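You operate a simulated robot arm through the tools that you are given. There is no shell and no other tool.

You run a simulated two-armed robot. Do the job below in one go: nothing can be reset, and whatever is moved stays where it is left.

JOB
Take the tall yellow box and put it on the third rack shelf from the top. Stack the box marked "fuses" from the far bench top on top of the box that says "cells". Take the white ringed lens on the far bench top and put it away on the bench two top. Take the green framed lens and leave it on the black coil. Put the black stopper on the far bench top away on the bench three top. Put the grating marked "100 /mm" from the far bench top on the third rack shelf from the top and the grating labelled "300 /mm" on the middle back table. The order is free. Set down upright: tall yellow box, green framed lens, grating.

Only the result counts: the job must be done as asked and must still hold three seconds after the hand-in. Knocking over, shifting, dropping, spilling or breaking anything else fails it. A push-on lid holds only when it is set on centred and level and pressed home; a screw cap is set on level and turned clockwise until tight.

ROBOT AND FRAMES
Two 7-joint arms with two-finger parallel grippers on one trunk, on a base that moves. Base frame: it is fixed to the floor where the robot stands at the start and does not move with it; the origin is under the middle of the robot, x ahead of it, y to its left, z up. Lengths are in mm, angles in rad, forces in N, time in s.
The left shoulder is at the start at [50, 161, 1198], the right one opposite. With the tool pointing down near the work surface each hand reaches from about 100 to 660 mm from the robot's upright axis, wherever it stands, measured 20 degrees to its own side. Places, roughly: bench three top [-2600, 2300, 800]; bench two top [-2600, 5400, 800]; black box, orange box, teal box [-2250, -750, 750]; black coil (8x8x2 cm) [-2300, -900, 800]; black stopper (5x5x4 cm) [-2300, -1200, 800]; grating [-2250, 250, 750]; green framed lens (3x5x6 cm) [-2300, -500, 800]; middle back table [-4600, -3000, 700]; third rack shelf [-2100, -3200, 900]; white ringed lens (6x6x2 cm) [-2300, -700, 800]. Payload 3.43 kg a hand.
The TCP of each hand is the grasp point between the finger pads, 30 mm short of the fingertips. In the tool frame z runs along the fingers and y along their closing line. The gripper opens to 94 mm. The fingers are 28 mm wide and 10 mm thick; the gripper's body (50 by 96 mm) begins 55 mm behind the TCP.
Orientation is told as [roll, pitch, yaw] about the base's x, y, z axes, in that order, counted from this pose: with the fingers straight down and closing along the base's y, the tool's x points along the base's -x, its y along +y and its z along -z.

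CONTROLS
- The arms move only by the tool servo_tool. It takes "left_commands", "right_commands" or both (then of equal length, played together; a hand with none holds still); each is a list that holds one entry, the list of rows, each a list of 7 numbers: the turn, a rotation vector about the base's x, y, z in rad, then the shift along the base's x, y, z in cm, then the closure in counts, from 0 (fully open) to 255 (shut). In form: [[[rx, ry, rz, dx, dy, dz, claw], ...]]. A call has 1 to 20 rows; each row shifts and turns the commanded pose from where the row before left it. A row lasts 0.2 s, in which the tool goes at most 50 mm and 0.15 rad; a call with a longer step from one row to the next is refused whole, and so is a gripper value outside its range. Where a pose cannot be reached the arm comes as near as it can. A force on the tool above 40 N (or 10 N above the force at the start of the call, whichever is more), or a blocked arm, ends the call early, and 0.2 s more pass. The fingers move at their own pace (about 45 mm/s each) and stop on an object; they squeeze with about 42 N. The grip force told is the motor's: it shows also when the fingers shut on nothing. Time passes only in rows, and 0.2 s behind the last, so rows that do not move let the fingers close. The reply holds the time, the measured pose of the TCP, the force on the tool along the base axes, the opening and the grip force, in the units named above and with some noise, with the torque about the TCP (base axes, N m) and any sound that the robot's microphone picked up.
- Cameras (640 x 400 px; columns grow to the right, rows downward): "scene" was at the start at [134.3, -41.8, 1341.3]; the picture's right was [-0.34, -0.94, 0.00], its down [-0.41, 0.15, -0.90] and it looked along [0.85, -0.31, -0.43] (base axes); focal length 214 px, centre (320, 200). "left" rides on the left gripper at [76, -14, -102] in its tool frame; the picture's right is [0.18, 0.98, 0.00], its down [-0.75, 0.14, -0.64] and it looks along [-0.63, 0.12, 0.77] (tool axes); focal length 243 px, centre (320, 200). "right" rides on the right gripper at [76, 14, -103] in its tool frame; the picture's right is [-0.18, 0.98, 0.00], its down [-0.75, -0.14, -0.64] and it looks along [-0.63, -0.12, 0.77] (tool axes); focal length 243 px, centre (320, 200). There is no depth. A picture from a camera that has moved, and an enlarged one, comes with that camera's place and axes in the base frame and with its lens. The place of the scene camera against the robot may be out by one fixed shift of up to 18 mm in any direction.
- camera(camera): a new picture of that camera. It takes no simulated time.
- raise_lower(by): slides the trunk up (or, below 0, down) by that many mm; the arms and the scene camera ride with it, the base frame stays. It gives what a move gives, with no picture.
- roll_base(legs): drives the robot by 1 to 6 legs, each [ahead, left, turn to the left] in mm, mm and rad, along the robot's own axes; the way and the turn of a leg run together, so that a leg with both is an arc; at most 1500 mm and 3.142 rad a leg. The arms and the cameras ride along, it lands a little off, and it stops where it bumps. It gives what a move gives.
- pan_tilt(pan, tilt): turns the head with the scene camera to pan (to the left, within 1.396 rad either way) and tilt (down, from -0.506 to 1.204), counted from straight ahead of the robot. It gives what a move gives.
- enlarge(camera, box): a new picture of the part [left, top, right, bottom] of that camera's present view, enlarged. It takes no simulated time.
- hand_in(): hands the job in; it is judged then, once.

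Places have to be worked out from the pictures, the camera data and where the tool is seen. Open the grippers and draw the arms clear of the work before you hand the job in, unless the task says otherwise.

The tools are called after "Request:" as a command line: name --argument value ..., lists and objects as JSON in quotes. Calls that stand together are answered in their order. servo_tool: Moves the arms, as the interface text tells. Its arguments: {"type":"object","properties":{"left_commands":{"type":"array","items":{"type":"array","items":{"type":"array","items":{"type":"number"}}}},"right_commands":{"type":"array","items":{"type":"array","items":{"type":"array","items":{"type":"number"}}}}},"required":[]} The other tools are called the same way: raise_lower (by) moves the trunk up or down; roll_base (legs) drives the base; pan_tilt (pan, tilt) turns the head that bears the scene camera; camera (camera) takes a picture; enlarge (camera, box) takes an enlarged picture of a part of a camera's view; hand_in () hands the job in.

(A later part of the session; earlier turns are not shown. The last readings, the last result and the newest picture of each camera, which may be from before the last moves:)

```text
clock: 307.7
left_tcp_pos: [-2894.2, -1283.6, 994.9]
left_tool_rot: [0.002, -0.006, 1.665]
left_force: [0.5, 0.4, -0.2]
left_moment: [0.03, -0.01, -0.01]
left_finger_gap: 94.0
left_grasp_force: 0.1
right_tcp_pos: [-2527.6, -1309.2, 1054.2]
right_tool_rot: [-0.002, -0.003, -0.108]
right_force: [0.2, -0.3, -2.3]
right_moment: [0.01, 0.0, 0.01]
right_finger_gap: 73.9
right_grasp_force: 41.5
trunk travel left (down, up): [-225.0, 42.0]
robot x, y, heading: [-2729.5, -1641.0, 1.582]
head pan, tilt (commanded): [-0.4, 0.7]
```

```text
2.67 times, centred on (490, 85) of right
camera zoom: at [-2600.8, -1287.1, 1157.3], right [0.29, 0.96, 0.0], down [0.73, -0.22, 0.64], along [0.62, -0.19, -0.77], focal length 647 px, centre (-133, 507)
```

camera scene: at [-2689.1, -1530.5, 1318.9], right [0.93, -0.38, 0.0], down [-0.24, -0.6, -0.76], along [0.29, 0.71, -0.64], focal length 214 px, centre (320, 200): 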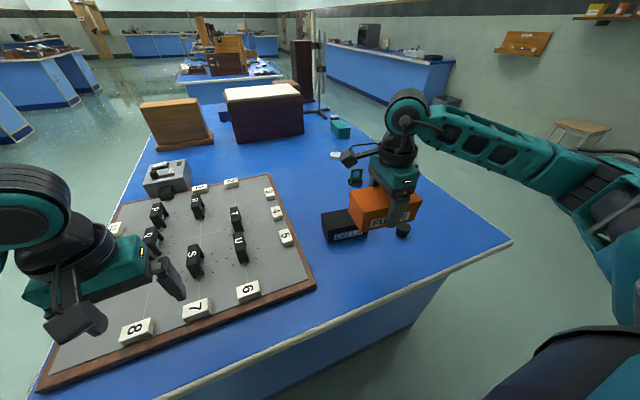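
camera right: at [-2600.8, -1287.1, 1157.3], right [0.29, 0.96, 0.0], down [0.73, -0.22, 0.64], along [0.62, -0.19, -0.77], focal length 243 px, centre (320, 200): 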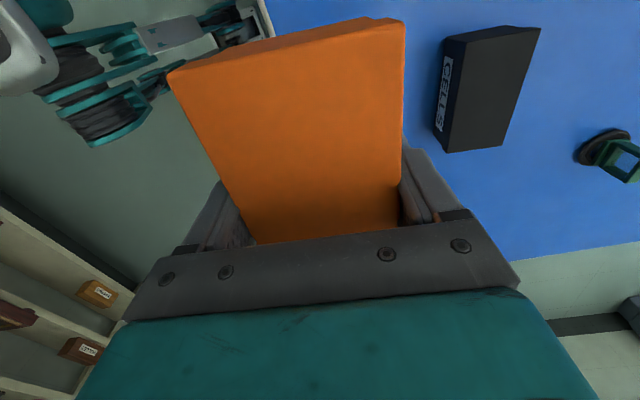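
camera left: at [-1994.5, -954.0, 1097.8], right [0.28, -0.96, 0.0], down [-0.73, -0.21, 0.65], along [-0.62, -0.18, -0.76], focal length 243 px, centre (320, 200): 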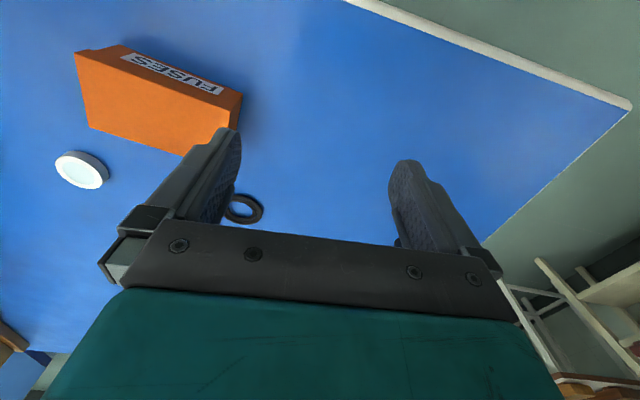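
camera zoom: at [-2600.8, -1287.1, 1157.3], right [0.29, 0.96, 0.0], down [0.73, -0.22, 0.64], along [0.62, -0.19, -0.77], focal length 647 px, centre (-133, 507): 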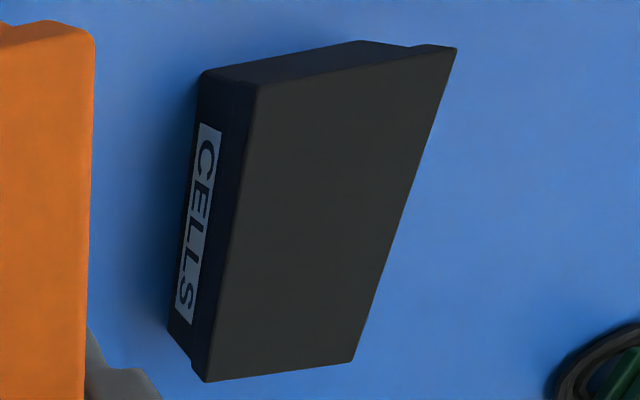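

CELLS' top: centre ≈(-2454, -1126), z≈860, long axis -6.8°, matching FUSES' orientation. Moving FUSES above it.

Request:
servo_tool --right_commands '[[[0, 0, -0.005, 1.5, 3.66, 0, 255], [0, 0, -0.005, 1.5, 3.66, 0, 255], [0, 0, 0, 1.5, 3.66, 0, 255], [0, 0, 0, 1.5, 3.66, 0, 255], [0, 0, 0, 1.47, 3.66, 0, 255], [0, 0, 0, 0, 0, -3, 255], [0, 0, 0, 0, 0, -3, 255], [0, 0, 0, 0, 0, -3, 255], [0, 0, 0, 0, 0, -2, 255], [0, 0, 0, 0, 0, 0, 255]]]'

Request:
camera --camera "right"

Request:
camera --camera "scene"

Request:
enlarge --camera "scene" --box '[300, 180, 420, 260]'

```text
clock: 309.9
left_tcp_pos: [-2894.3, -1283.6, 995.7]
left_tool_rot: [0.001, -0.006, 1.665]
left_force: [-0.4, -0.1, -0.5]
left_moment: [0.03, -0.03, -0.06]
left_finger_gap: 94.0
left_grasp_force: 0.0
right_tcp_pos: [-2450.5, -1124.3, 944.8]
right_tool_rot: [-0.003, 0.0, -0.119]
right_force: [-0.2, 0.0, -0.7]
right_moment: [0.04, 0.02, -0.02]
right_finger_gap: 73.8
right_grasp_force: 42.0
trunk travel left (down, up): [-225.0, 42.0]
robot x, y, heading: [-2730.2, -1640.4, 1.582]
head pan, tilt (commanded): [-0.4, 0.7]
```

```text
taken
camera right: at [-2525.0, -1101.8, 1046.8], right [0.3, 0.95, 0.0], down [0.73, -0.23, 0.64], along [0.61, -0.19, -0.77], focal length 243 px, centre (320, 200)
```

right: 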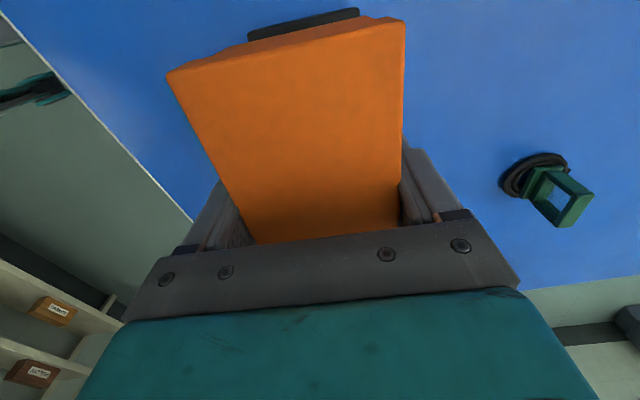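

```text
taken
camera scene: at [-2689.1, -1530.5, 1318.9], right [0.93, -0.38, 0.0], down [-0.24, -0.6, -0.76], along [0.29, 0.71, -0.64], focal length 214 px, centre (320, 200)
```

scene: 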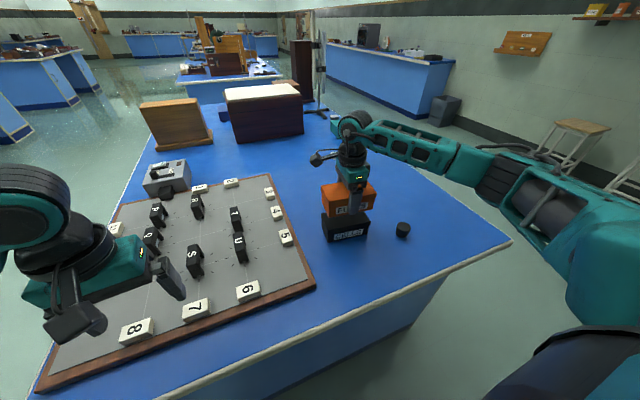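

```text
5.00 times, centred on (360, 220) of scene
camera zoom: at [-2689.1, -1530.5, 1318.9], right [0.93, -0.38, 0.0], down [-0.24, -0.6, -0.76], along [0.29, 0.71, -0.64], focal length 1072 px, centre (120, 100)
```

zoom: 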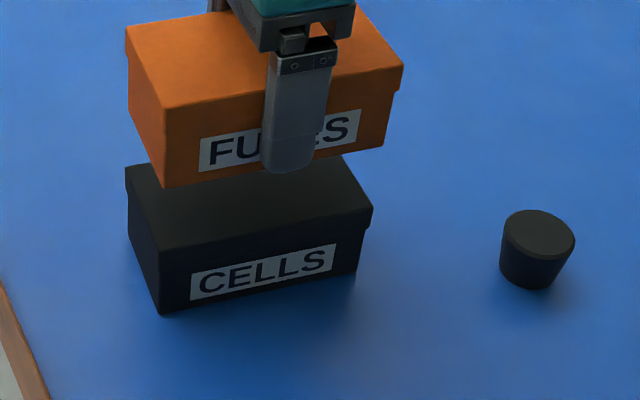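

Aligned over CELLS. Small correction, then lowering until contact.

Request:
servo_tool --right_commands '[[[0, 0, 0, -0.24, -0.2, -1.0, 255], [0, 0, 0, 0, 0, -1.5, 255], [0, 0, 0, 0, 0, -1.0, 255], [0, 0, 0, 0, 0, -0.4, 255], [0, 0, 0, 0, 0, -0.2, 255], [0, 0, 0, 0, 0, -0.2, 255], [0, 0, 0, 0, 0, -0.15, 255], [0, 0, 0, 0, 0, -0.15, 255], [0, 0, 0, 0, 0, -0.15, 255], [0, 0, 0, 0, 0, -0.15, 255], [0, 0, 0, 0, 0, -0.15, 255]]]'

Request:
enlarge --camera "scene" --box '[300, 180, 420, 260]'

```text
clock: 312.3
left_tcp_pos: [-2893.1, -1284.6, 997.2]
left_tool_rot: [-0.003, -0.008, 1.665]
left_force: [1.2, 0.4, 0.1]
left_moment: [-0.05, -0.02, -0.01]
left_finger_gap: 94.1
left_grasp_force: 0.0
right_tcp_pos: [-2455.2, -1128.2, 897.7]
right_tool_rot: [0.005, -0.003, -0.117]
right_force: [2.9, -3.1, 18.3]
right_moment: [-0.56, -0.46, 0.01]
right_finger_gap: 73.8
right_grasp_force: 42.2
trunk travel left (down, up): [-225.0, 42.0]
robot x, y, heading: [-2728.6, -1639.5, 1.578]
head pan, tilt (commanded): [-0.4, 0.7]
```

```text
5.00 times, centred on (360, 220) of scene
camera zoom: at [-2689.6, -1532.3, 1319.4], right [0.93, -0.38, 0.0], down [-0.24, -0.59, -0.77], along [0.29, 0.71, -0.64], focal length 1072 px, centre (120, 100)
```

zoom: 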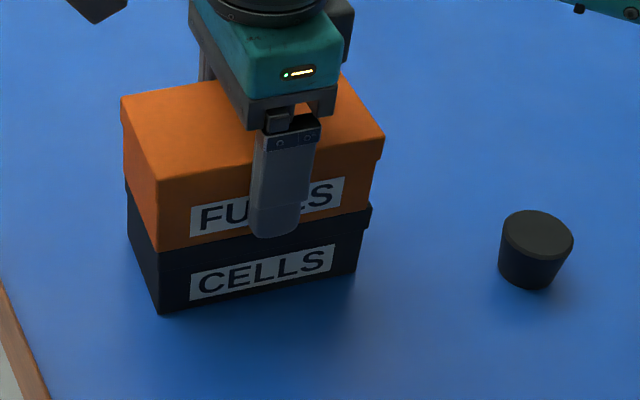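

Contact at z≈898 as predicted, boxes are aligned. Easing and releasing.

Request:
servo_tool --right_commands '[[[0, 0, 0, 0, 0, 0.2, 255], [0, 0, 0, 0, 0, 0, 255], [0, 0, 0, 0, 0, 0, 55], [0, 0, 0, 0, 0, 0, 40], [0, 0, 0, 0, 0, 0, 25], [0, 0, 0, 0, 0, 0, 10], [0, 0, 0, 0, 0, 0, 0], [0, 0, 0, 0, 0, 0, 0]]]'

Request:
camera --camera "right"

Request:
enlarge --camera "scene" --box '[300, 180, 420, 260]'

```text
clock: 314.1
left_tcp_pos: [-2894.6, -1283.7, 996.9]
left_tool_rot: [0.001, -0.005, 1.665]
left_force: [-0.2, -0.4, -0.6]
left_moment: [0.0, 0.01, 0.04]
left_finger_gap: 94.0
left_grasp_force: 0.2
right_tcp_pos: [-2455.6, -1126.5, 895.9]
right_tool_rot: [-0.002, -0.003, -0.118]
right_force: [0.4, 0.0, -0.5]
right_moment: [0.02, -0.02, 0.06]
right_finger_gap: 93.8
right_grasp_force: 0.0
trunk travel left (down, up): [-225.0, 42.0]
robot x, y, heading: [-2729.3, -1641.3, 1.582]
head pan, tilt (commanded): [-0.4, 0.7]
```

```text
taken
camera right: at [-2528.7, -1103.7, 998.8], right [0.3, 0.95, 0.0], down [0.73, -0.23, 0.64], along [0.61, -0.19, -0.77], focal length 243 px, centre (320, 200)
```

right: 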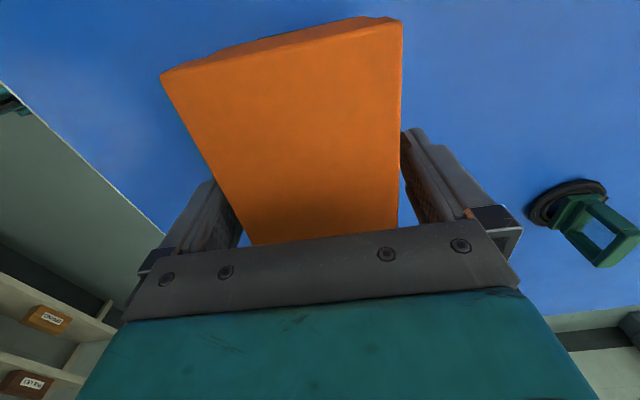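

```text
5.00 times, centred on (360, 220) of scene
camera zoom: at [-2689.1, -1530.6, 1318.9], right [0.93, -0.38, 0.0], down [-0.24, -0.6, -0.76], along [0.29, 0.71, -0.64], focal length 1072 px, centre (120, 100)
```

zoom: 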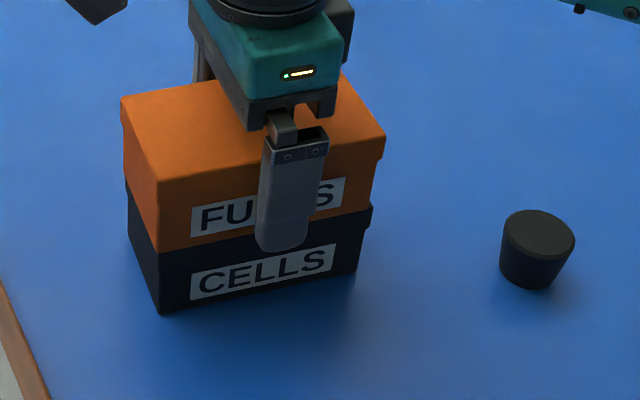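

Released. Raising the hand straight up, then I'll look for the stopper with the right camera.

Request:
servo_tool --right_commands '[[[0, 0, 0, 0, 0, 0.7, 0], [0, 0, 0, 0, 0, 1.5, 0], [0, 0, 0, 0, 0, 2.5, 0], [0, 0, 0, 0, 0, 3, 0], [0, 0, 0, 0, 0, 3, 0], [0, 0, 0, 3, -1, 1, 0], [0, 0, 0, 4, -1.5, 0, 0], [0, 0, 0, 4, -1.5, 0, 0], [0, 0, 0, 4, -1.5, 0, 0], [0, 0, 0, 3, -1.5, 0, 0], [0, 0, 0, 0, 0, 0, 0]]]'

Request:
camera --camera "right"

Request:
camera --camera "scene"

Request:
enlarge --camera "scene" --box '[300, 180, 420, 260]'

```text
clock: 316.5
left_tcp_pos: [-2894.2, -1283.5, 995.8]
left_tool_rot: [0.001, -0.004, 1.667]
left_force: [0.6, -0.9, 0.8]
left_moment: [0.01, 0.0, 0.0]
left_finger_gap: 93.9
left_grasp_force: 0.2
right_tcp_pos: [-2276.2, -1197.6, 1012.8]
right_tool_rot: [-0.003, 0.002, -0.118]
right_force: [0.0, -0.6, 0.5]
right_moment: [-0.01, 0.02, 0.01]
right_finger_gap: 94.2
right_grasp_force: 0.2
trunk travel left (down, up): [-225.0, 42.0]
robot x, y, heading: [-2724.3, -1638.3, 1.58]
head pan, tilt (commanded): [-0.4, 0.7]
```

```text
taken
camera right: at [-2349.0, -1174.7, 1114.8], right [0.3, 0.95, 0.0], down [0.73, -0.23, 0.64], along [0.61, -0.19, -0.77], focal length 243 px, centre (320, 200)
```

right: 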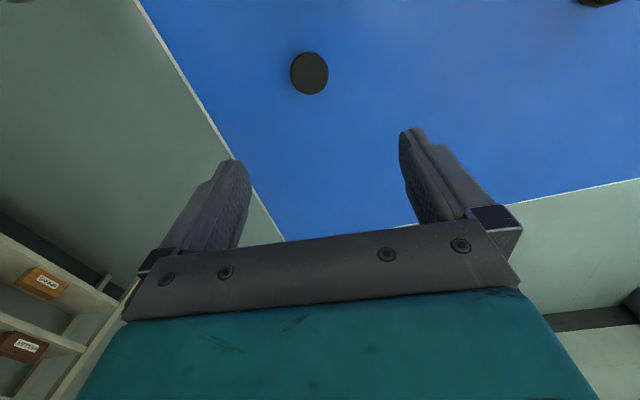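

```text
taken
camera scene: at [-2689.2, -1530.5, 1318.9], right [0.93, -0.38, 0.0], down [-0.24, -0.6, -0.76], along [0.29, 0.71, -0.64], focal length 214 px, centre (320, 200)
```

scene: 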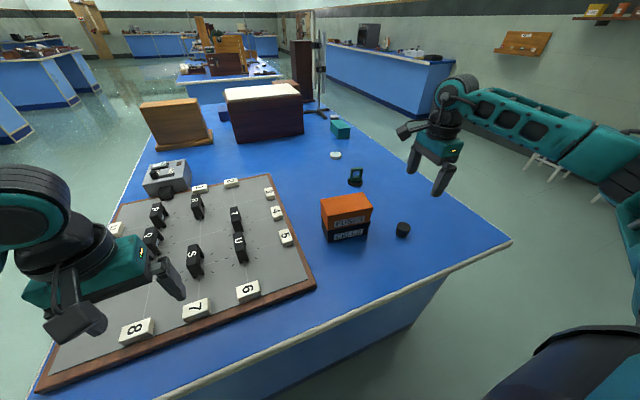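

```text
5.00 times, centred on (360, 220) of scene
camera zoom: at [-2689.2, -1530.5, 1318.9], right [0.93, -0.38, 0.0], down [-0.24, -0.6, -0.76], along [0.29, 0.71, -0.64], focal length 1072 px, centre (120, 100)
```

zoom: 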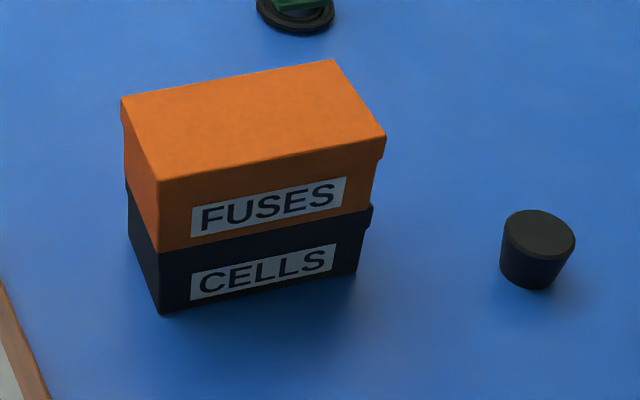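

FUSES sits squarely on CELLS. The stopper is at about (-2296, -1203); moving the right hand over it and descending.

Request:
servo_tool --right_commands '[[[0, 0, 0, -2.0, -0.6, 0, 0], [0, 0, 0, 0, 0, -3.5, 0], [0, 0, 0, 0, 0, -3.5, 0], [0, 0, 0, 0, 0, -3.5, 0], [0, 0, 0, 0, 0, 0, 0]]]'

Request:
camera --camera "right"

```text
clock: 317.7
left_tcp_pos: [-2893.1, -1283.7, 995.2]
left_tool_rot: [0.001, -0.007, 1.666]
left_force: [0.7, -0.4, 0.6]
left_moment: [-0.04, -0.01, -0.01]
left_finger_gap: 94.0
left_grasp_force: 0.1
right_tcp_pos: [-2295.8, -1204.1, 909.2]
right_tool_rot: [-0.002, -0.002, -0.118]
right_force: [0.6, -0.3, -0.6]
right_moment: [-0.01, -0.02, -0.02]
right_finger_gap: 94.0
right_grasp_force: 0.0
trunk travel left (down, up): [-225.0, 42.0]
robot x, y, heading: [-2729.9, -1640.3, 1.579]
head pan, tilt (commanded): [-0.4, 0.7]
```

```text
taken
camera right: at [-2369.2, -1182.2, 1010.6], right [0.3, 0.95, 0.0], down [0.73, -0.23, 0.64], along [0.61, -0.19, -0.77], focal length 243 px, centre (320, 200)
```

right: 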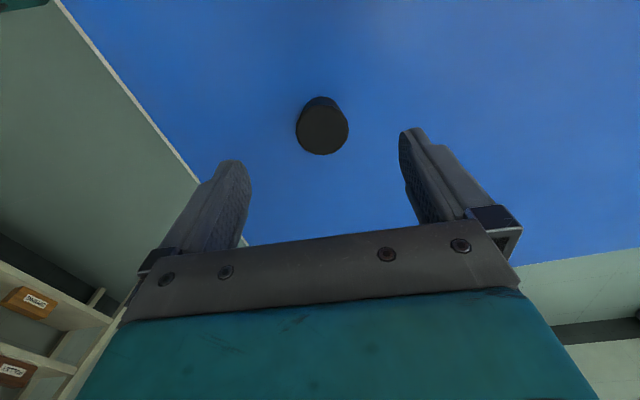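

Centred. Descending to z≈837 and closing.

Request:
servo_tool --right_commands '[[[0, 0, 0, 0, 0, -3.0, 0], [0, 0, 0, 0, 0, -2.5, 0], [0, 0, 0, 0, 0, -1.7, 0], [0, 0, 0, 0, 0, 0, 0], [0, 0, 0, 0, 0, 0, 70], [0, 0, 0, 0, 0, 0, 110], [0, 0, 0, 0, 0, 0, 150], [0, 0, 0, 0, 0, 0, 200], [0, 0, 0, 0, 0, 0, 255], [0, 0, 0, 0, 0, 0, 255], [0, 0, 0, 0, 0, 0, 255]]]'

Request:
camera --camera "right"

```text
clock: 320.1
left_tcp_pos: [-2893.8, -1284.7, 995.3]
left_tool_rot: [0.001, -0.006, 1.664]
left_force: [-0.7, 0.3, -0.4]
left_moment: [0.0, 0.03, 0.02]
left_finger_gap: 94.1
left_grasp_force: 0.1
right_tcp_pos: [-2296.1, -1203.0, 836.8]
right_tool_rot: [0.002, 0.0, -0.118]
right_force: [0.1, -1.3, 1.8]
right_moment: [0.02, -0.01, 0.0]
right_finger_gap: 39.4
right_grasp_force: 42.0
trunk travel left (down, up): [-225.0, 42.0]
robot x, y, heading: [-2722.8, -1634.6, 1.58]
head pan, tilt (commanded): [-0.4, 0.7]
```

```text
taken
camera right: at [-2368.4, -1179.7, 938.5], right [0.3, 0.95, 0.0], down [0.73, -0.23, 0.64], along [0.61, -0.19, -0.77], focal length 243 px, centre (320, 200)
```

right: 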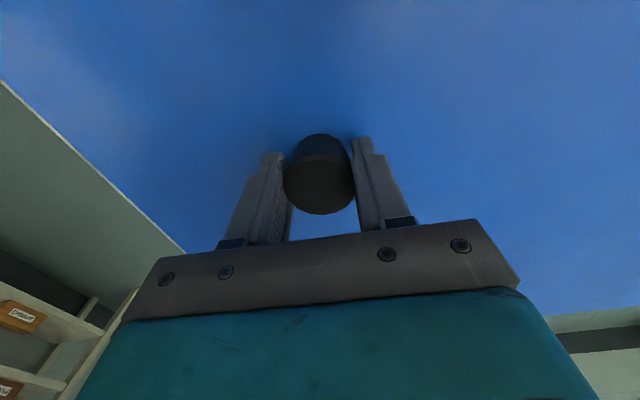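

Stopper gripped (39.4 mm). Lifting.

Request:
servo_tool --right_commands '[[[0, 0, 0, 0, 0, 0.5, 255], [0, 0, 0, 0, 0, 1.5, 255], [0, 0, 0, 0, 0, 3, 255], [0, 0, 0, 0, 0, 4, 255], [0, 0, 0, 0, 0, 4, 255], [0, 0, 0, -1, -3, 3, 255], [0, 0, 0, -2, -3, 0, 255], [0, 0, 0, -2, -3, 0, 255], [0, 0, 0, 0, 0, 0, 255]]]'

Request:
camera --camera "right"

```text
clock: 322.1
left_tcp_pos: [-2893.5, -1282.7, 996.2]
left_tool_rot: [0.001, -0.004, 1.664]
left_force: [-0.6, 0.1, 0.1]
left_moment: [-0.02, 0.0, 0.01]
left_finger_gap: 93.9
left_grasp_force: 0.0
right_tcp_pos: [-2346.8, -1292.6, 998.4]
right_tool_rot: [-0.001, 0.0, -0.119]
right_force: [-0.1, -0.6, 0.4]
right_moment: [0.03, -0.01, -0.03]
right_finger_gap: 38.1
right_grasp_force: 42.2
trunk travel left (down, up): [-225.0, 42.0]
robot x, y, heading: [-2727.4, -1637.7, 1.582]
head pan, tilt (commanded): [-0.4, 0.7]
```

```text
taken
camera right: at [-2419.6, -1269.5, 1101.2], right [0.3, 0.95, 0.0], down [0.73, -0.23, 0.64], along [0.61, -0.19, -0.77], focal length 243 px, centre (320, 200)
```

right: 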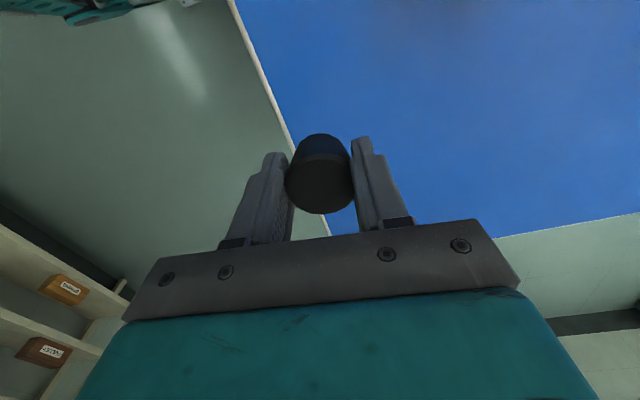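

Stopper is held. I'll tuck the right hand in, then drive around to the front of the bench for the white lens (left hand).

Request:
servo_tool --right_commands '[[[0, 0, 0, -3, -1.5, 0, 255], [0, 0, 0, -3, -1.5, 0, 255], [0, 0, 0, -3, -1.5, 0, 255], [0, 0, 0, -3, -1.5, 0, 255], [0, 0, 0, 0, 0, 0, 255]]]'

Request:
roll_base --legs '[[-330, 0, 0], [0, -1320, 0], [0, 0, 1.56], [0, -1220, 0]]'

Request:
pan_tilt --pan 0.0 --tilt 0.6

Request:
camera --camera "scene"

```text
clock: 323.3
left_tcp_pos: [-2894.6, -1283.9, 996.2]
left_tool_rot: [0.001, -0.005, 1.664]
left_force: [-0.1, -0.9, 0.1]
left_moment: [0.04, -0.02, -0.03]
left_finger_gap: 94.0
left_grasp_force: 0.0
right_tcp_pos: [-2463.3, -1353.5, 995.9]
right_tool_rot: [-0.004, -0.002, -0.118]
right_force: [0.2, -0.1, -0.3]
right_moment: [0.0, 0.03, 0.0]
right_finger_gap: 37.2
right_grasp_force: 41.7
trunk travel left (down, up): [-225.0, 42.0]
robot x, y, heading: [-2727.3, -1637.6, 1.584]
head pan, tilt (commanded): [-0.4, 0.7]
```

```text
clock: 351.0
left_tcp_pos: [-1785.2, -910.2, 995.9]
left_tool_rot: [0.002, -0.006, -3.057]
left_force: [0.0, 0.7, 0.0]
left_moment: [0.02, 0.0, 0.01]
left_finger_gap: 94.4
left_grasp_force: 0.0
right_tcp_pos: [-1712.5, -481.3, 997.2]
right_tool_rot: [-0.001, 0.0, 1.442]
right_force: [0.4, -0.2, 0.3]
right_moment: [0.02, 0.0, 0.0]
right_finger_gap: 38.8
right_grasp_force: 41.5
trunk travel left (down, up): [-225.0, 42.0]
robot x, y, heading: [-1427.9, -746.4, -3.14]
head pan, tilt (commanded): [-0.4, 0.7]
```

```text
clock: 351.9
left_tcp_pos: [-1785.0, -910.6, 996.4]
left_tool_rot: [0.002, -0.005, -3.056]
left_force: [0.3, 0.2, 0.5]
left_moment: [0.03, 0.01, -0.01]
left_finger_gap: 94.0
left_grasp_force: 0.1
right_tcp_pos: [-1712.4, -481.9, 996.1]
right_tool_rot: [-0.001, -0.002, 1.443]
right_force: [-0.5, -0.8, -1.0]
right_moment: [-0.02, 0.02, -0.03]
right_finger_gap: 38.8
right_grasp_force: 41.6
trunk travel left (down, up): [-225.0, 42.0]
robot x, y, heading: [-1430.2, -743.1, -3.136]
head pan, tilt (commanded): [0.0, 0.6]
```

```text
taken
camera scene: at [-1549.6, -758.4, 1327.5], right [0.0, 1.0, 0.0], down [0.57, 0.0, -0.82], along [-0.82, 0.0, -0.57], focal length 214 px, centre (320, 200)
```

scene: 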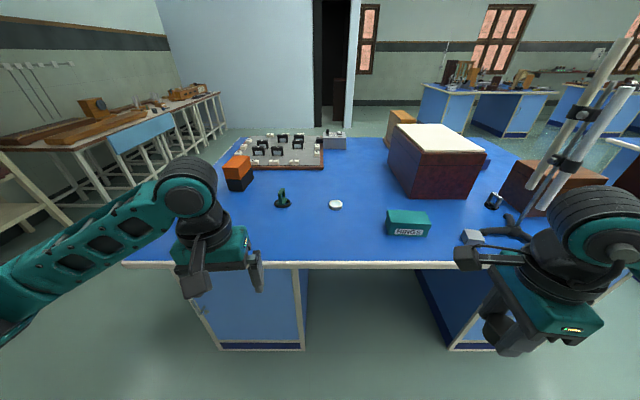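

Everything set so far still stands. Driving 290 ahead, then left hand to the white lens.

Request:
roll_base --legs '[[290, 0, 0]]'

Request:
servo_tool --left_commands '[[[0, 0, 0, 0, 3.5, 0, 0], [0, 0, 0, -1, 3.7, 0, 0], [0, 0, 0, -3, 3.7, 0, 0], [0, 0, 0, -3, 3.7, 0, 0], [0, 0, 0, -3, 3.7, 0, 0], [0, 0, 0, -3, 3.0, 0, 0], [0, 0, 0, 0, 0, 0, 0]]]'

Request:
camera --camera "left"

Request:
camera --camera "scene"

```text
clock: 353.9
left_tcp_pos: [-2072.3, -910.5, 995.6]
left_tool_rot: [0.003, -0.004, -3.056]
left_force: [-0.4, -0.1, -0.5]
left_moment: [-0.01, -0.04, 0.01]
left_finger_gap: 93.9
left_grasp_force: 0.2
right_tcp_pos: [-2000.5, -482.0, 996.9]
right_tool_rot: [-0.001, -0.001, 1.445]
right_force: [-0.2, 0.3, -0.3]
right_moment: [0.0, 0.02, 0.03]
right_finger_gap: 38.7
right_grasp_force: 42.5
trunk travel left (down, up): [-225.0, 42.0]
robot x, y, heading: [-1714.1, -749.0, -3.138]
head pan, tilt (commanded): [0.0, 0.6]
```

```text
clock: 355.5
left_tcp_pos: [-2203.1, -699.3, 996.7]
left_tool_rot: [0.002, -0.007, -3.054]
left_force: [-1.1, -0.2, 0.3]
left_moment: [0.01, 0.0, -0.05]
left_finger_gap: 94.1
left_grasp_force: 0.1
right_tcp_pos: [-1999.9, -482.1, 997.8]
right_tool_rot: [-0.003, -0.001, 1.444]
right_force: [0.5, -0.4, -0.6]
right_moment: [-0.05, 0.01, 0.0]
right_finger_gap: 38.6
right_grasp_force: 42.2
trunk travel left (down, up): [-225.0, 42.0]
robot x, y, heading: [-1716.4, -749.4, -3.136]
head pan, tilt (commanded): [0.0, 0.6]
```

```text
taken
camera left: at [-2127.6, -678.2, 1097.0], right [0.27, -0.96, 0.0], down [-0.73, -0.2, 0.65], along [-0.62, -0.17, -0.76], focal length 243 px, centre (320, 200)
```

left: 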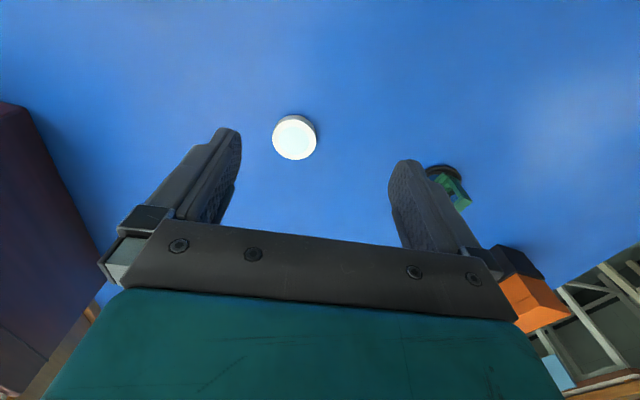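

```text
taken
camera scene: at [-1836.5, -759.8, 1327.5], right [0.0, 1.0, 0.0], down [0.56, 0.0, -0.83], along [-0.83, 0.0, -0.56], focal length 214 px, centre (320, 200)
```

scene: 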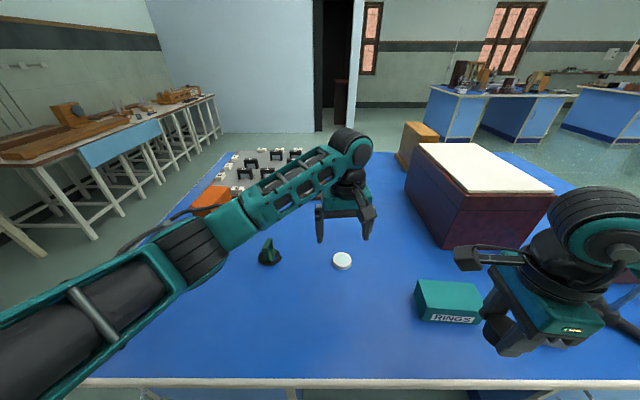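

White lens at ≈(-2267, -683). Moving above it and down to z≈900 for a check.

Request:
servo_tool --left_commands '[[[0, 0, 0, -3.2, 0.8, 0, 0], [0, 0, 0, -3.2, 0.8, -2, 0], [0, 0, 0, 0, 0, -4, 0], [0, 0, 0, 0, 0, -4, 0], [0, 0, 0, 0, 0, 0, 0]]]'

Request:
camera --camera "left"

```text
clock: 356.7
left_tcp_pos: [-2267.2, -683.1, 896.0]
left_tool_rot: [0.003, -0.006, -3.056]
left_force: [0.1, 0.6, -0.2]
left_moment: [0.03, -0.03, -0.02]
left_finger_gap: 93.9
left_grasp_force: 0.1
right_tcp_pos: [-1999.8, -482.1, 995.6]
right_tool_rot: [-0.001, -0.002, 1.445]
right_force: [-0.3, 0.3, -0.7]
right_moment: [-0.01, -0.01, 0.0]
right_finger_gap: 38.8
right_grasp_force: 41.8
trunk travel left (down, up): [-225.0, 42.0]
robot x, y, heading: [-1717.2, -751.3, -3.138]
head pan, tilt (commanded): [0.0, 0.6]
```

```text
taken
camera left: at [-2191.7, -662.1, 997.6], right [0.27, -0.96, 0.0], down [-0.73, -0.2, 0.65], along [-0.62, -0.17, -0.76], focal length 243 px, centre (320, 200)
```

left: 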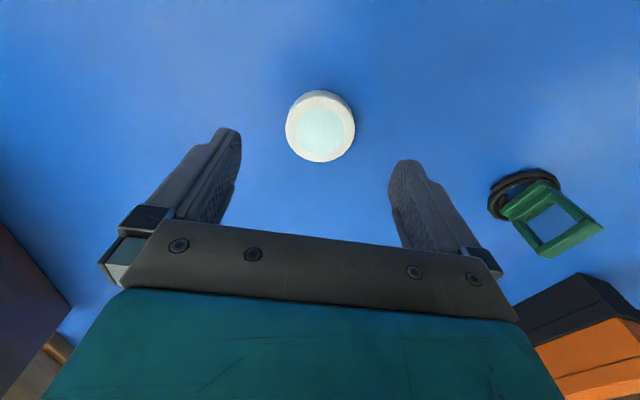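

Centred. Descending to z≈834 and closing.

Request:
servo_tool --left_commands '[[[0, 0, 0, 0, 0, -3, 0], [0, 0, 0, 0, 0, -2, 0], [0, 0, 0, 0, 0, -0.8, 0], [0, 0, 0, 0, 0, -0.4, 0], [0, 0, 0, 0, 0, 0, 0], [0, 0, 0, 0, 0, 0, 50], [0, 0, 0, 0, 0, 0, 80], [0, 0, 0, 0, 0, 0, 110], [0, 0, 0, 0, 0, 0, 160], [0, 0, 0, 0, 0, 0, 255], [0, 0, 0, 0, 0, 0, 255], [0, 0, 0, 0, 0, 0, 255]]]'

Request:
camera --camera "left"

```text
clock: 359.3
left_tcp_pos: [-2263.6, -686.1, 838.0]
left_tool_rot: [-0.001, -0.006, -3.055]
left_force: [-0.4, 0.8, 1.1]
left_moment: [0.02, 0.05, 0.0]
left_finger_gap: 54.5
left_grasp_force: 41.9
left hand out of reach, approached as far as the arm can: row 2, 3
right_tcp_pos: [-2000.4, -482.8, 997.3]
right_tool_rot: [-0.001, -0.002, 1.444]
right_force: [-0.1, 0.1, 0.0]
right_moment: [0.0, -0.02, 0.0]
right_finger_gap: 38.8
right_grasp_force: 42.1
trunk travel left (down, up): [-225.0, 42.0]
robot x, y, heading: [-1718.4, -748.9, -3.142]
head pan, tilt (commanded): [0.0, 0.6]
```

```text
taken
camera left: at [-2188.1, -665.7, 939.5], right [0.27, -0.96, 0.0], down [-0.73, -0.21, 0.65], along [-0.62, -0.17, -0.76], focal length 243 px, centre (320, 200)
```

left: 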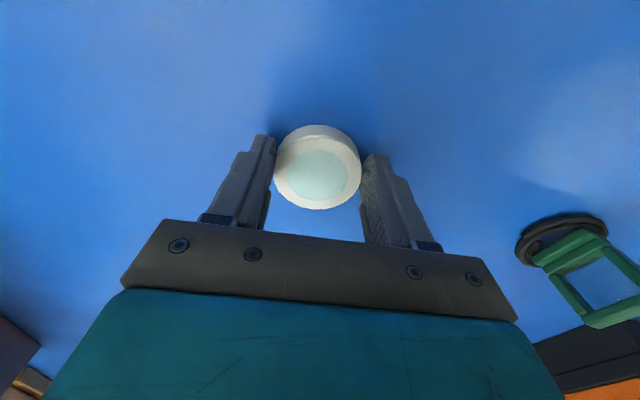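

Lens gripped (54.5 mm). Lifting carefully.

Request:
servo_tool --left_commands '[[[0, 0, 0, 0, 0, 0.5, 255], [0, 0, 0, 0, 0, 1.5, 255], [0, 0, 0, 0, 0, 3, 255], [0, 0, 0, 0, 0, 4, 255], [0, 0, 0, 1, 0, 4, 255], [0, 0, 0, 3, -2, 3, 255], [0, 0, 0, 3, -3, 0, 255], [0, 0, 0, 3, -3, 0, 255], [0, 0, 0, 3, -3, 0, 255], [0, 0, 0, 0, 0, 0, 255]]]'

Request:
camera --camera "left"

Request:
camera --camera "scene"

```text
clock: 361.5
left_tcp_pos: [-2133.9, -797.3, 994.6]
left_tool_rot: [-0.001, -0.006, -3.054]
left_force: [-0.3, 0.4, -1.4]
left_moment: [-0.02, 0.02, -0.01]
left_finger_gap: 54.3
left_grasp_force: 41.9
right_tcp_pos: [-1999.4, -482.1, 996.5]
right_tool_rot: [-0.002, -0.002, 1.445]
right_force: [0.2, 0.5, -0.7]
right_moment: [0.0, -0.01, 0.0]
right_finger_gap: 38.6
right_grasp_force: 41.7
trunk travel left (down, up): [-225.0, 42.0]
robot x, y, heading: [-1713.0, -747.1, -3.136]
head pan, tilt (commanded): [0.0, 0.6]
```

```text
taken
camera left: at [-2058.8, -775.2, 1097.3], right [0.27, -0.96, 0.0], down [-0.74, -0.2, 0.65], along [-0.62, -0.17, -0.76], focal length 243 px, centre (320, 200)
```

left: 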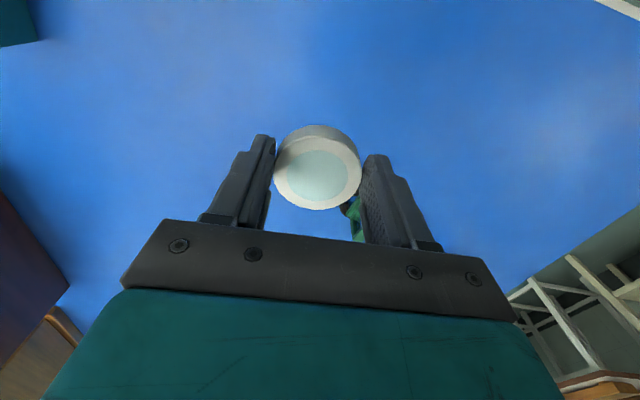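

```text
taken
camera scene: at [-1836.7, -759.2, 1327.5], right [0.0, 1.0, 0.0], down [0.57, 0.0, -0.82], along [-0.82, 0.0, -0.57], focal length 214 px, centre (320, 200)
```

scene: 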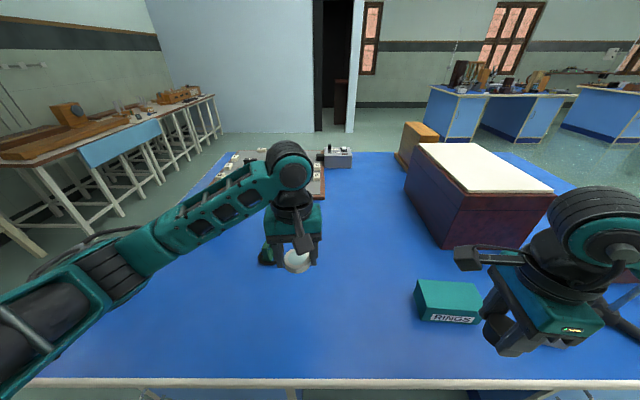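

White lens is in the left hand. Driving to bench three: back 400, then right (+y) ~2900.

Request:
roll_base --legs '[[-400, 0, 0], [0, -1500, 0], [0, -1300, 0]]'

Request:
pan_tilt --pan 0.0 --tilt 0.5

Request:
camera --camera "scene"

Request:
enlarge --camera "scene" --box '[160, 120, 480, 300]'

```text
clock: 388.0
left_tcp_pos: [-1697.2, 2006.8, 995.9]
left_tool_rot: [0.002, -0.005, -3.092]
left_force: [1.1, 0.5, 0.1]
left_moment: [0.0, -0.03, -0.03]
left_finger_gap: 54.2
left_grasp_force: 41.9
right_tcp_pos: [-1551.9, 2314.4, 996.7]
right_tool_rot: [-0.002, -0.001, 1.407]
right_force: [-0.5, 0.5, -0.6]
right_moment: [0.03, 0.04, 0.02]
right_finger_gap: 38.8
right_grasp_force: 41.8
trunk travel left (down, up): [-225.0, 42.0]
robot x, y, heading: [-1279.1, 2032.4, 3.105]
head pan, tilt (commanded): [0.0, 0.6]
```

```text
clock: 388.6
left_tcp_pos: [-1697.4, 2006.2, 996.6]
left_tool_rot: [0.002, -0.006, -3.092]
left_force: [0.2, -0.1, -0.5]
left_moment: [0.01, -0.02, -0.01]
left_finger_gap: 54.3
left_grasp_force: 41.3
right_tcp_pos: [-1553.5, 2314.3, 995.5]
right_tool_rot: [-0.002, -0.003, 1.405]
right_force: [-0.2, -0.1, -0.6]
right_moment: [0.0, -0.01, -0.01]
right_finger_gap: 38.7
right_grasp_force: 42.0
trunk travel left (down, up): [-225.0, 42.0]
robot x, y, heading: [-1280.0, 2040.6, 3.108]
head pan, tilt (commanded): [0.0, 0.499]
```

```text
taken
camera scene: at [-1401.9, 2032.0, 1336.5], right [0.04, 1.0, 0.0], down [0.48, -0.02, -0.88], along [-0.88, 0.03, -0.48], focal length 214 px, centre (320, 200)
```

scene: 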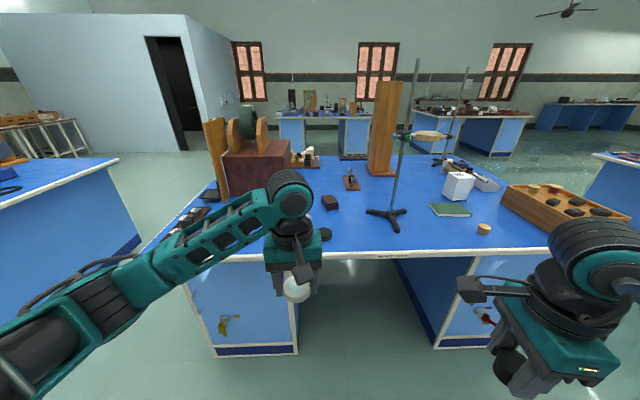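

```text
2.00 times, centred on (320, 210) of scene
camera zoom: at [-1401.9, 2032.0, 1336.5], right [0.04, 1.0, 0.0], down [0.48, -0.02, -0.88], along [-0.88, 0.03, -0.48], focal length 429 px, centre (320, 180)
```

zoom: 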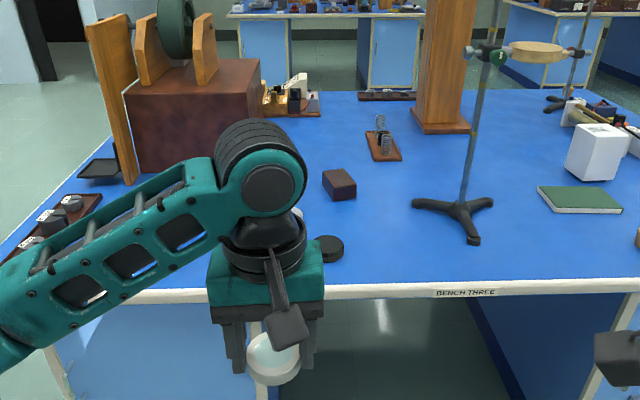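

Bench three's free spot is at about (-2060, 2540), right of the retort stand's foot. Aligning heading, shifting right 210 and advancing 320.

Request:
roll_base --legs '[[0, 0, 0.034], [0, -210, 0], [320, 0, 0]]'

Request:
pan_tilt --pan -0.3 --tilt 0.7

Request:
camera --camera "scene"

Request:
camera --camera "right"

```text
clock: 393.2
left_tcp_pos: [-2023.0, 2197.7, 994.6]
left_tool_rot: [0.003, -0.006, -3.055]
left_force: [0.5, -0.4, -1.3]
left_moment: [-0.01, 0.0, 0.0]
left_finger_gap: 54.2
left_grasp_force: 41.8
right_tcp_pos: [-1888.5, 2511.6, 997.0]
right_tool_rot: [-0.001, -0.003, 1.444]
right_force: [0.1, 0.3, 0.2]
right_moment: [-0.01, -0.02, 0.01]
right_finger_gap: 38.7
right_grasp_force: 41.7
trunk travel left (down, up): [-225.0, 42.0]
robot x, y, heading: [-1605.0, 2244.1, -3.132]
head pan, tilt (commanded): [0.0, 0.499]
```

```text
clock: 394.0
left_tcp_pos: [-2020.6, 2199.4, 995.6]
left_tool_rot: [0.002, -0.005, -3.054]
left_force: [-0.2, 0.1, 0.2]
left_moment: [0.0, -0.05, -0.01]
left_finger_gap: 54.2
left_grasp_force: 42.5
right_tcp_pos: [-1888.1, 2513.0, 997.7]
right_tool_rot: [-0.003, -0.001, 1.445]
right_force: [0.6, 0.4, 0.3]
right_moment: [0.0, -0.01, 0.02]
right_finger_gap: 38.8
right_grasp_force: 42.1
trunk travel left (down, up): [-225.0, 42.0]
robot x, y, heading: [-1603.1, 2245.2, -3.134]
head pan, tilt (commanded): [-0.3, 0.7]
```

```text
taken
camera scene: at [-1717.2, 2260.2, 1318.9], right [0.29, 0.96, 0.0], down [0.62, -0.19, -0.77], along [-0.73, 0.22, -0.64], focal length 214 px, centre (320, 200)
```

scene: 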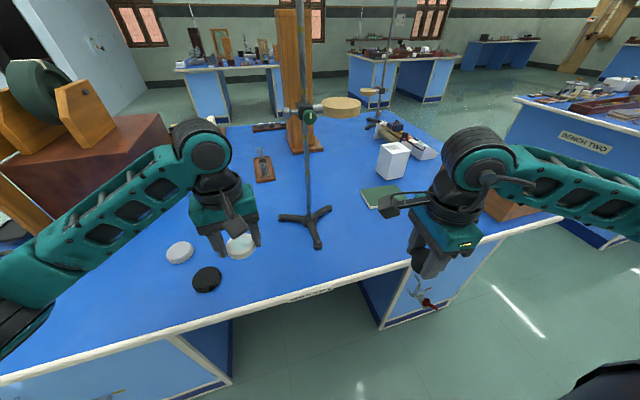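

```text
taken
camera right: at [-1911.2, 2438.0, 1099.0], right [-0.95, 0.31, 0.0], down [0.23, 0.73, 0.64], along [0.2, 0.61, -0.77], focal length 243 px, centre (320, 200)
```

right: 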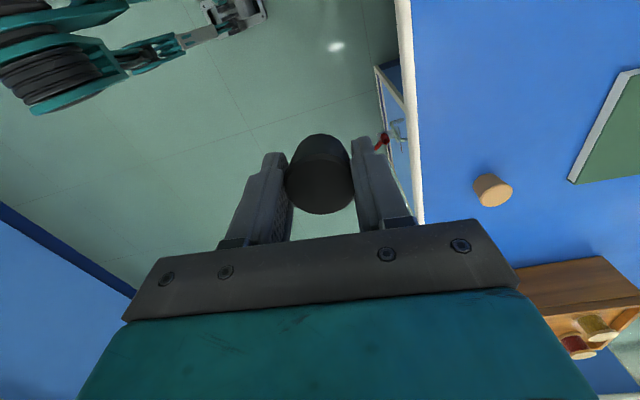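

The spot (-2060, 2530) is free (cork ≈180 mm away, stand foot ≈150 mm). Moving the right hand over it and lowering.

Request:
servo_tool --right_commands '[[[0, 0, 0, -3.44, 0.3, 0, 255], [0, 0, 0, -3.44, 0.3, 0, 255], [0, 0, 0, -3.44, 0.3, 0, 255], [0, 0, 0, -3.44, 0.3, 0, 255], [0, 0, 0, -3.44, 0.4, 0, 255], [0, 0, 0, 0, 0, -3.5, 255], [0, 0, 0, 0, 0, -3.5, 255], [0, 0, 0, 0, 0, -3.0, 255], [0, 0, 0, 0, 0, 0, 255]]]'

Request:
camera --camera "right"

Request:
camera --camera "scene"

```text
clock: 396.0
left_tcp_pos: [-2022.6, 2198.3, 995.8]
left_tool_rot: [0.002, -0.006, -3.054]
left_force: [-0.6, 1.1, -0.1]
left_moment: [0.0, 0.04, 0.0]
left_finger_gap: 54.4
left_grasp_force: 42.2
right_tcp_pos: [-2059.9, 2529.4, 896.2]
right_tool_rot: [-0.001, -0.002, 1.445]
right_force: [0.0, -0.5, 0.5]
right_moment: [0.01, 0.0, 0.0]
right_finger_gap: 38.7
right_grasp_force: 42.3
trunk travel left (down, up): [-225.0, 42.0]
robot x, y, heading: [-1601.1, 2242.2, -3.138]
head pan, tilt (commanded): [-0.3, 0.7]
```

```text
taken
camera right: at [-2082.8, 2455.1, 998.5], right [-0.95, 0.31, 0.0], down [0.23, 0.73, 0.64], along [0.2, 0.61, -0.77], focal length 243 px, centre (320, 200)
```

right: 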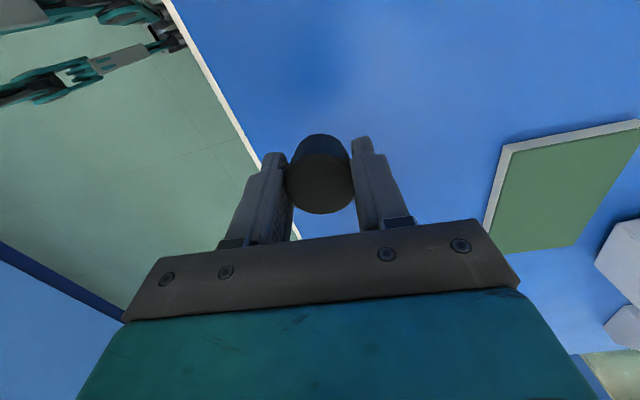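

```text
taken
camera scene: at [-1717.2, 2260.3, 1318.9], right [0.29, 0.96, 0.0], down [0.62, -0.19, -0.76], along [-0.73, 0.22, -0.64], focal length 214 px, centre (320, 200)
```

scene: 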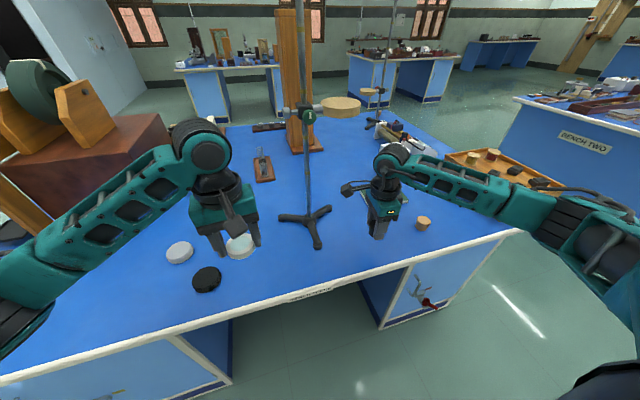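

Clear below. Lowering to contact.

Request:
servo_tool --right_commands '[[[0, 0, 0, 0, 0, -2.5, 255], [0, 0, 0, 0, 0, -2.0, 255], [0, 0, 0, 0, 0, -0.6, 255], [0, 0, 0, 0, 0, -0.3, 255], [0, 0, 0, 0, 0, -0.2, 255], [0, 0, 0, 0, 0, -0.2, 255], [0, 0, 0, 0, 0, -0.2, 255], [0, 0, 0, 0, 0, -0.2, 255], [0, 0, 0, 0, 0, -0.2, 255], [0, 0, 0, 0, 0, -0.2, 255]]]'

Request:
camera --camera "right"

```text
clock: 398.2
left_tcp_pos: [-2019.2, 2197.9, 997.7]
left_tool_rot: [0.0, -0.009, -3.055]
left_force: [0.8, 1.1, -0.4]
left_moment: [-0.02, 0.03, 0.01]
left_finger_gap: 54.5
left_grasp_force: 42.1
right_tcp_pos: [-2060.9, 2528.1, 836.0]
right_tool_rot: [0.005, -0.001, 1.443]
right_force: [7.7, 3.7, 38.0]
right_moment: [0.14, -0.36, 0.01]
right_finger_gap: 38.8
right_grasp_force: 42.1
trunk travel left (down, up): [-225.0, 42.0]
robot x, y, heading: [-1603.5, 2245.0, -3.133]
head pan, tilt (commanded): [-0.3, 0.7]
```

```text
taken
camera right: at [-2082.8, 2453.8, 938.7], right [-0.95, 0.31, 0.01], down [0.24, 0.73, 0.64], along [0.19, 0.61, -0.77], focal length 243 px, centre (320, 200)
```

right: 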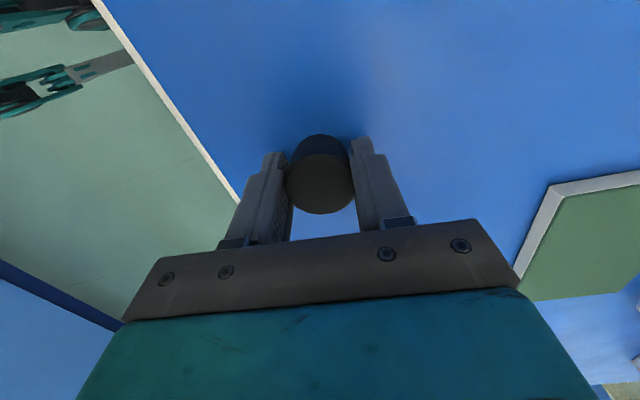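

Contact at z≈836. Easing 5 mm and opening.

Request:
servo_tool --right_commands '[[[0, 0, 0, 0, 0, 0.3, 255], [0, 0, 0, 0, 0, 0.25, 255], [0, 0, 0, 0, 0, 0, 255], [0, 0, 0, 0, 0, 0, 135], [0, 0, 0, 0, 0, 0, 115], [0, 0, 0, 0, 0, 0, 90], [0, 0, 0, 0, 0, 0, 60], [0, 0, 0, 0, 0, 0, 60]]]'

Request:
camera --camera "right"

```text
clock: 400.0
left_tcp_pos: [-2021.5, 2199.1, 995.1]
left_tool_rot: [0.001, -0.005, -3.054]
left_force: [0.5, 0.6, -1.1]
left_moment: [0.01, 0.0, 0.02]
left_finger_gap: 54.2
left_grasp_force: 42.0
right_tcp_pos: [-2060.3, 2528.9, 836.6]
right_tool_rot: [-0.004, -0.002, 1.444]
right_force: [0.0, 0.2, 0.1]
right_moment: [0.03, 0.02, 0.01]
right_finger_gap: 72.1
right_grasp_force: 0.0
trunk travel left (down, up): [-225.0, 42.0]
robot x, y, heading: [-1599.4, 2247.5, -3.138]
head pan, tilt (commanded): [-0.3, 0.7]
```

```text
taken
camera right: at [-2083.1, 2453.7, 938.4], right [-0.95, 0.31, 0.0], down [0.23, 0.73, 0.64], along [0.2, 0.61, -0.77], focal length 243 px, centre (320, 200)
```

right: 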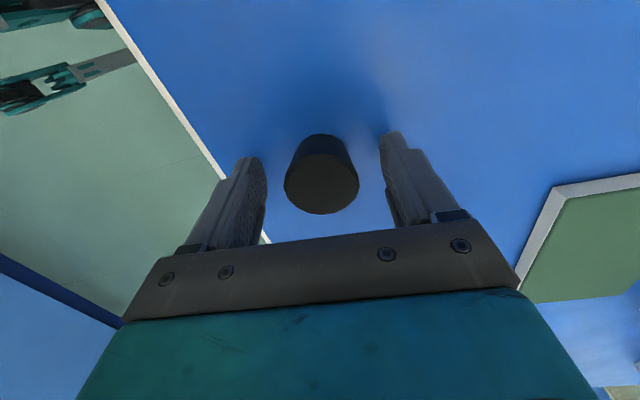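

The stopper stands released. Raising the right hand straight up, retracting, and verifying.

Request:
servo_tool --right_commands '[[[0, 0, 0, 0, 0, 1, 60], [0, 0, 0, 0, 0, 2, 60], [0, 0, 0, 0, 0, 3.5, 60], [0, 0, 0, 0, 0, 4, 60], [0, 0, 0, 0, 0, 4, 60], [0, 0, 0, 3, 0, 1.5, 60], [0, 0, 0, 4, 0, 0, 60], [0, 0, 0, 4, 0, 0, 60], [0, 0, 0, 4, 0, 0, 60], [0, 0, 0, 0, 0, 0, 60]]]'

Request:
camera --camera "scene"

Request:
enlarge --camera "scene" --box '[260, 150, 460, 280]'

```text
clock: 402.2
left_tcp_pos: [-2021.5, 2198.9, 995.2]
left_tool_rot: [0.002, -0.005, -3.054]
left_force: [-0.2, 0.3, -0.3]
left_moment: [0.04, 0.0, 0.02]
left_finger_gap: 54.4
left_grasp_force: 41.7
right_tcp_pos: [-1908.3, 2529.5, 997.1]
right_tool_rot: [-0.002, -0.003, 1.445]
right_force: [0.1, 0.4, -0.3]
right_moment: [-0.03, 0.0, 0.0]
right_finger_gap: 71.7
right_grasp_force: 0.0
trunk travel left (down, up): [-225.0, 42.0]
robot x, y, heading: [-1602.3, 2246.4, -3.132]
head pan, tilt (commanded): [-0.3, 0.7]
```

```text
taken
camera scene: at [-1717.4, 2260.3, 1318.8], right [0.29, 0.96, 0.0], down [0.62, -0.19, -0.76], along [-0.73, 0.22, -0.64], focal length 214 px, centre (320, 200)
```

scene: 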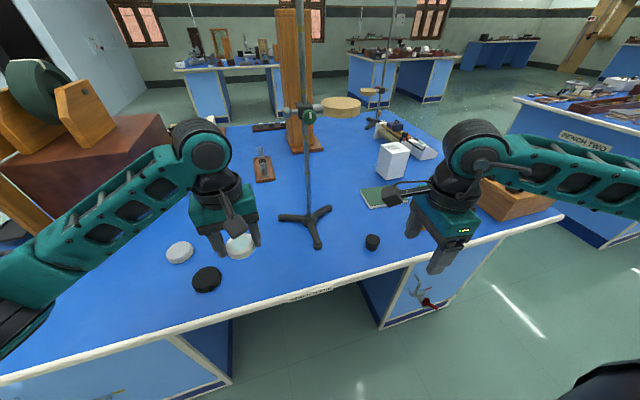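

```text
3.08 times, centred on (360, 215) of scene
camera zoom: at [-1717.4, 2260.3, 1318.8], right [0.29, 0.96, 0.0], down [0.62, -0.19, -0.76], along [-0.73, 0.22, -0.64], focal length 660 px, centre (197, 154)
```

zoom: 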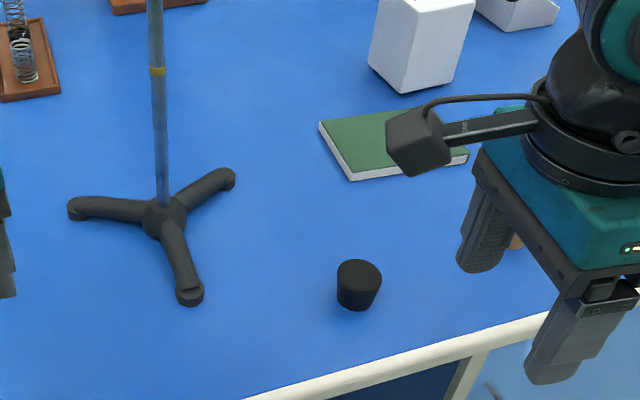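

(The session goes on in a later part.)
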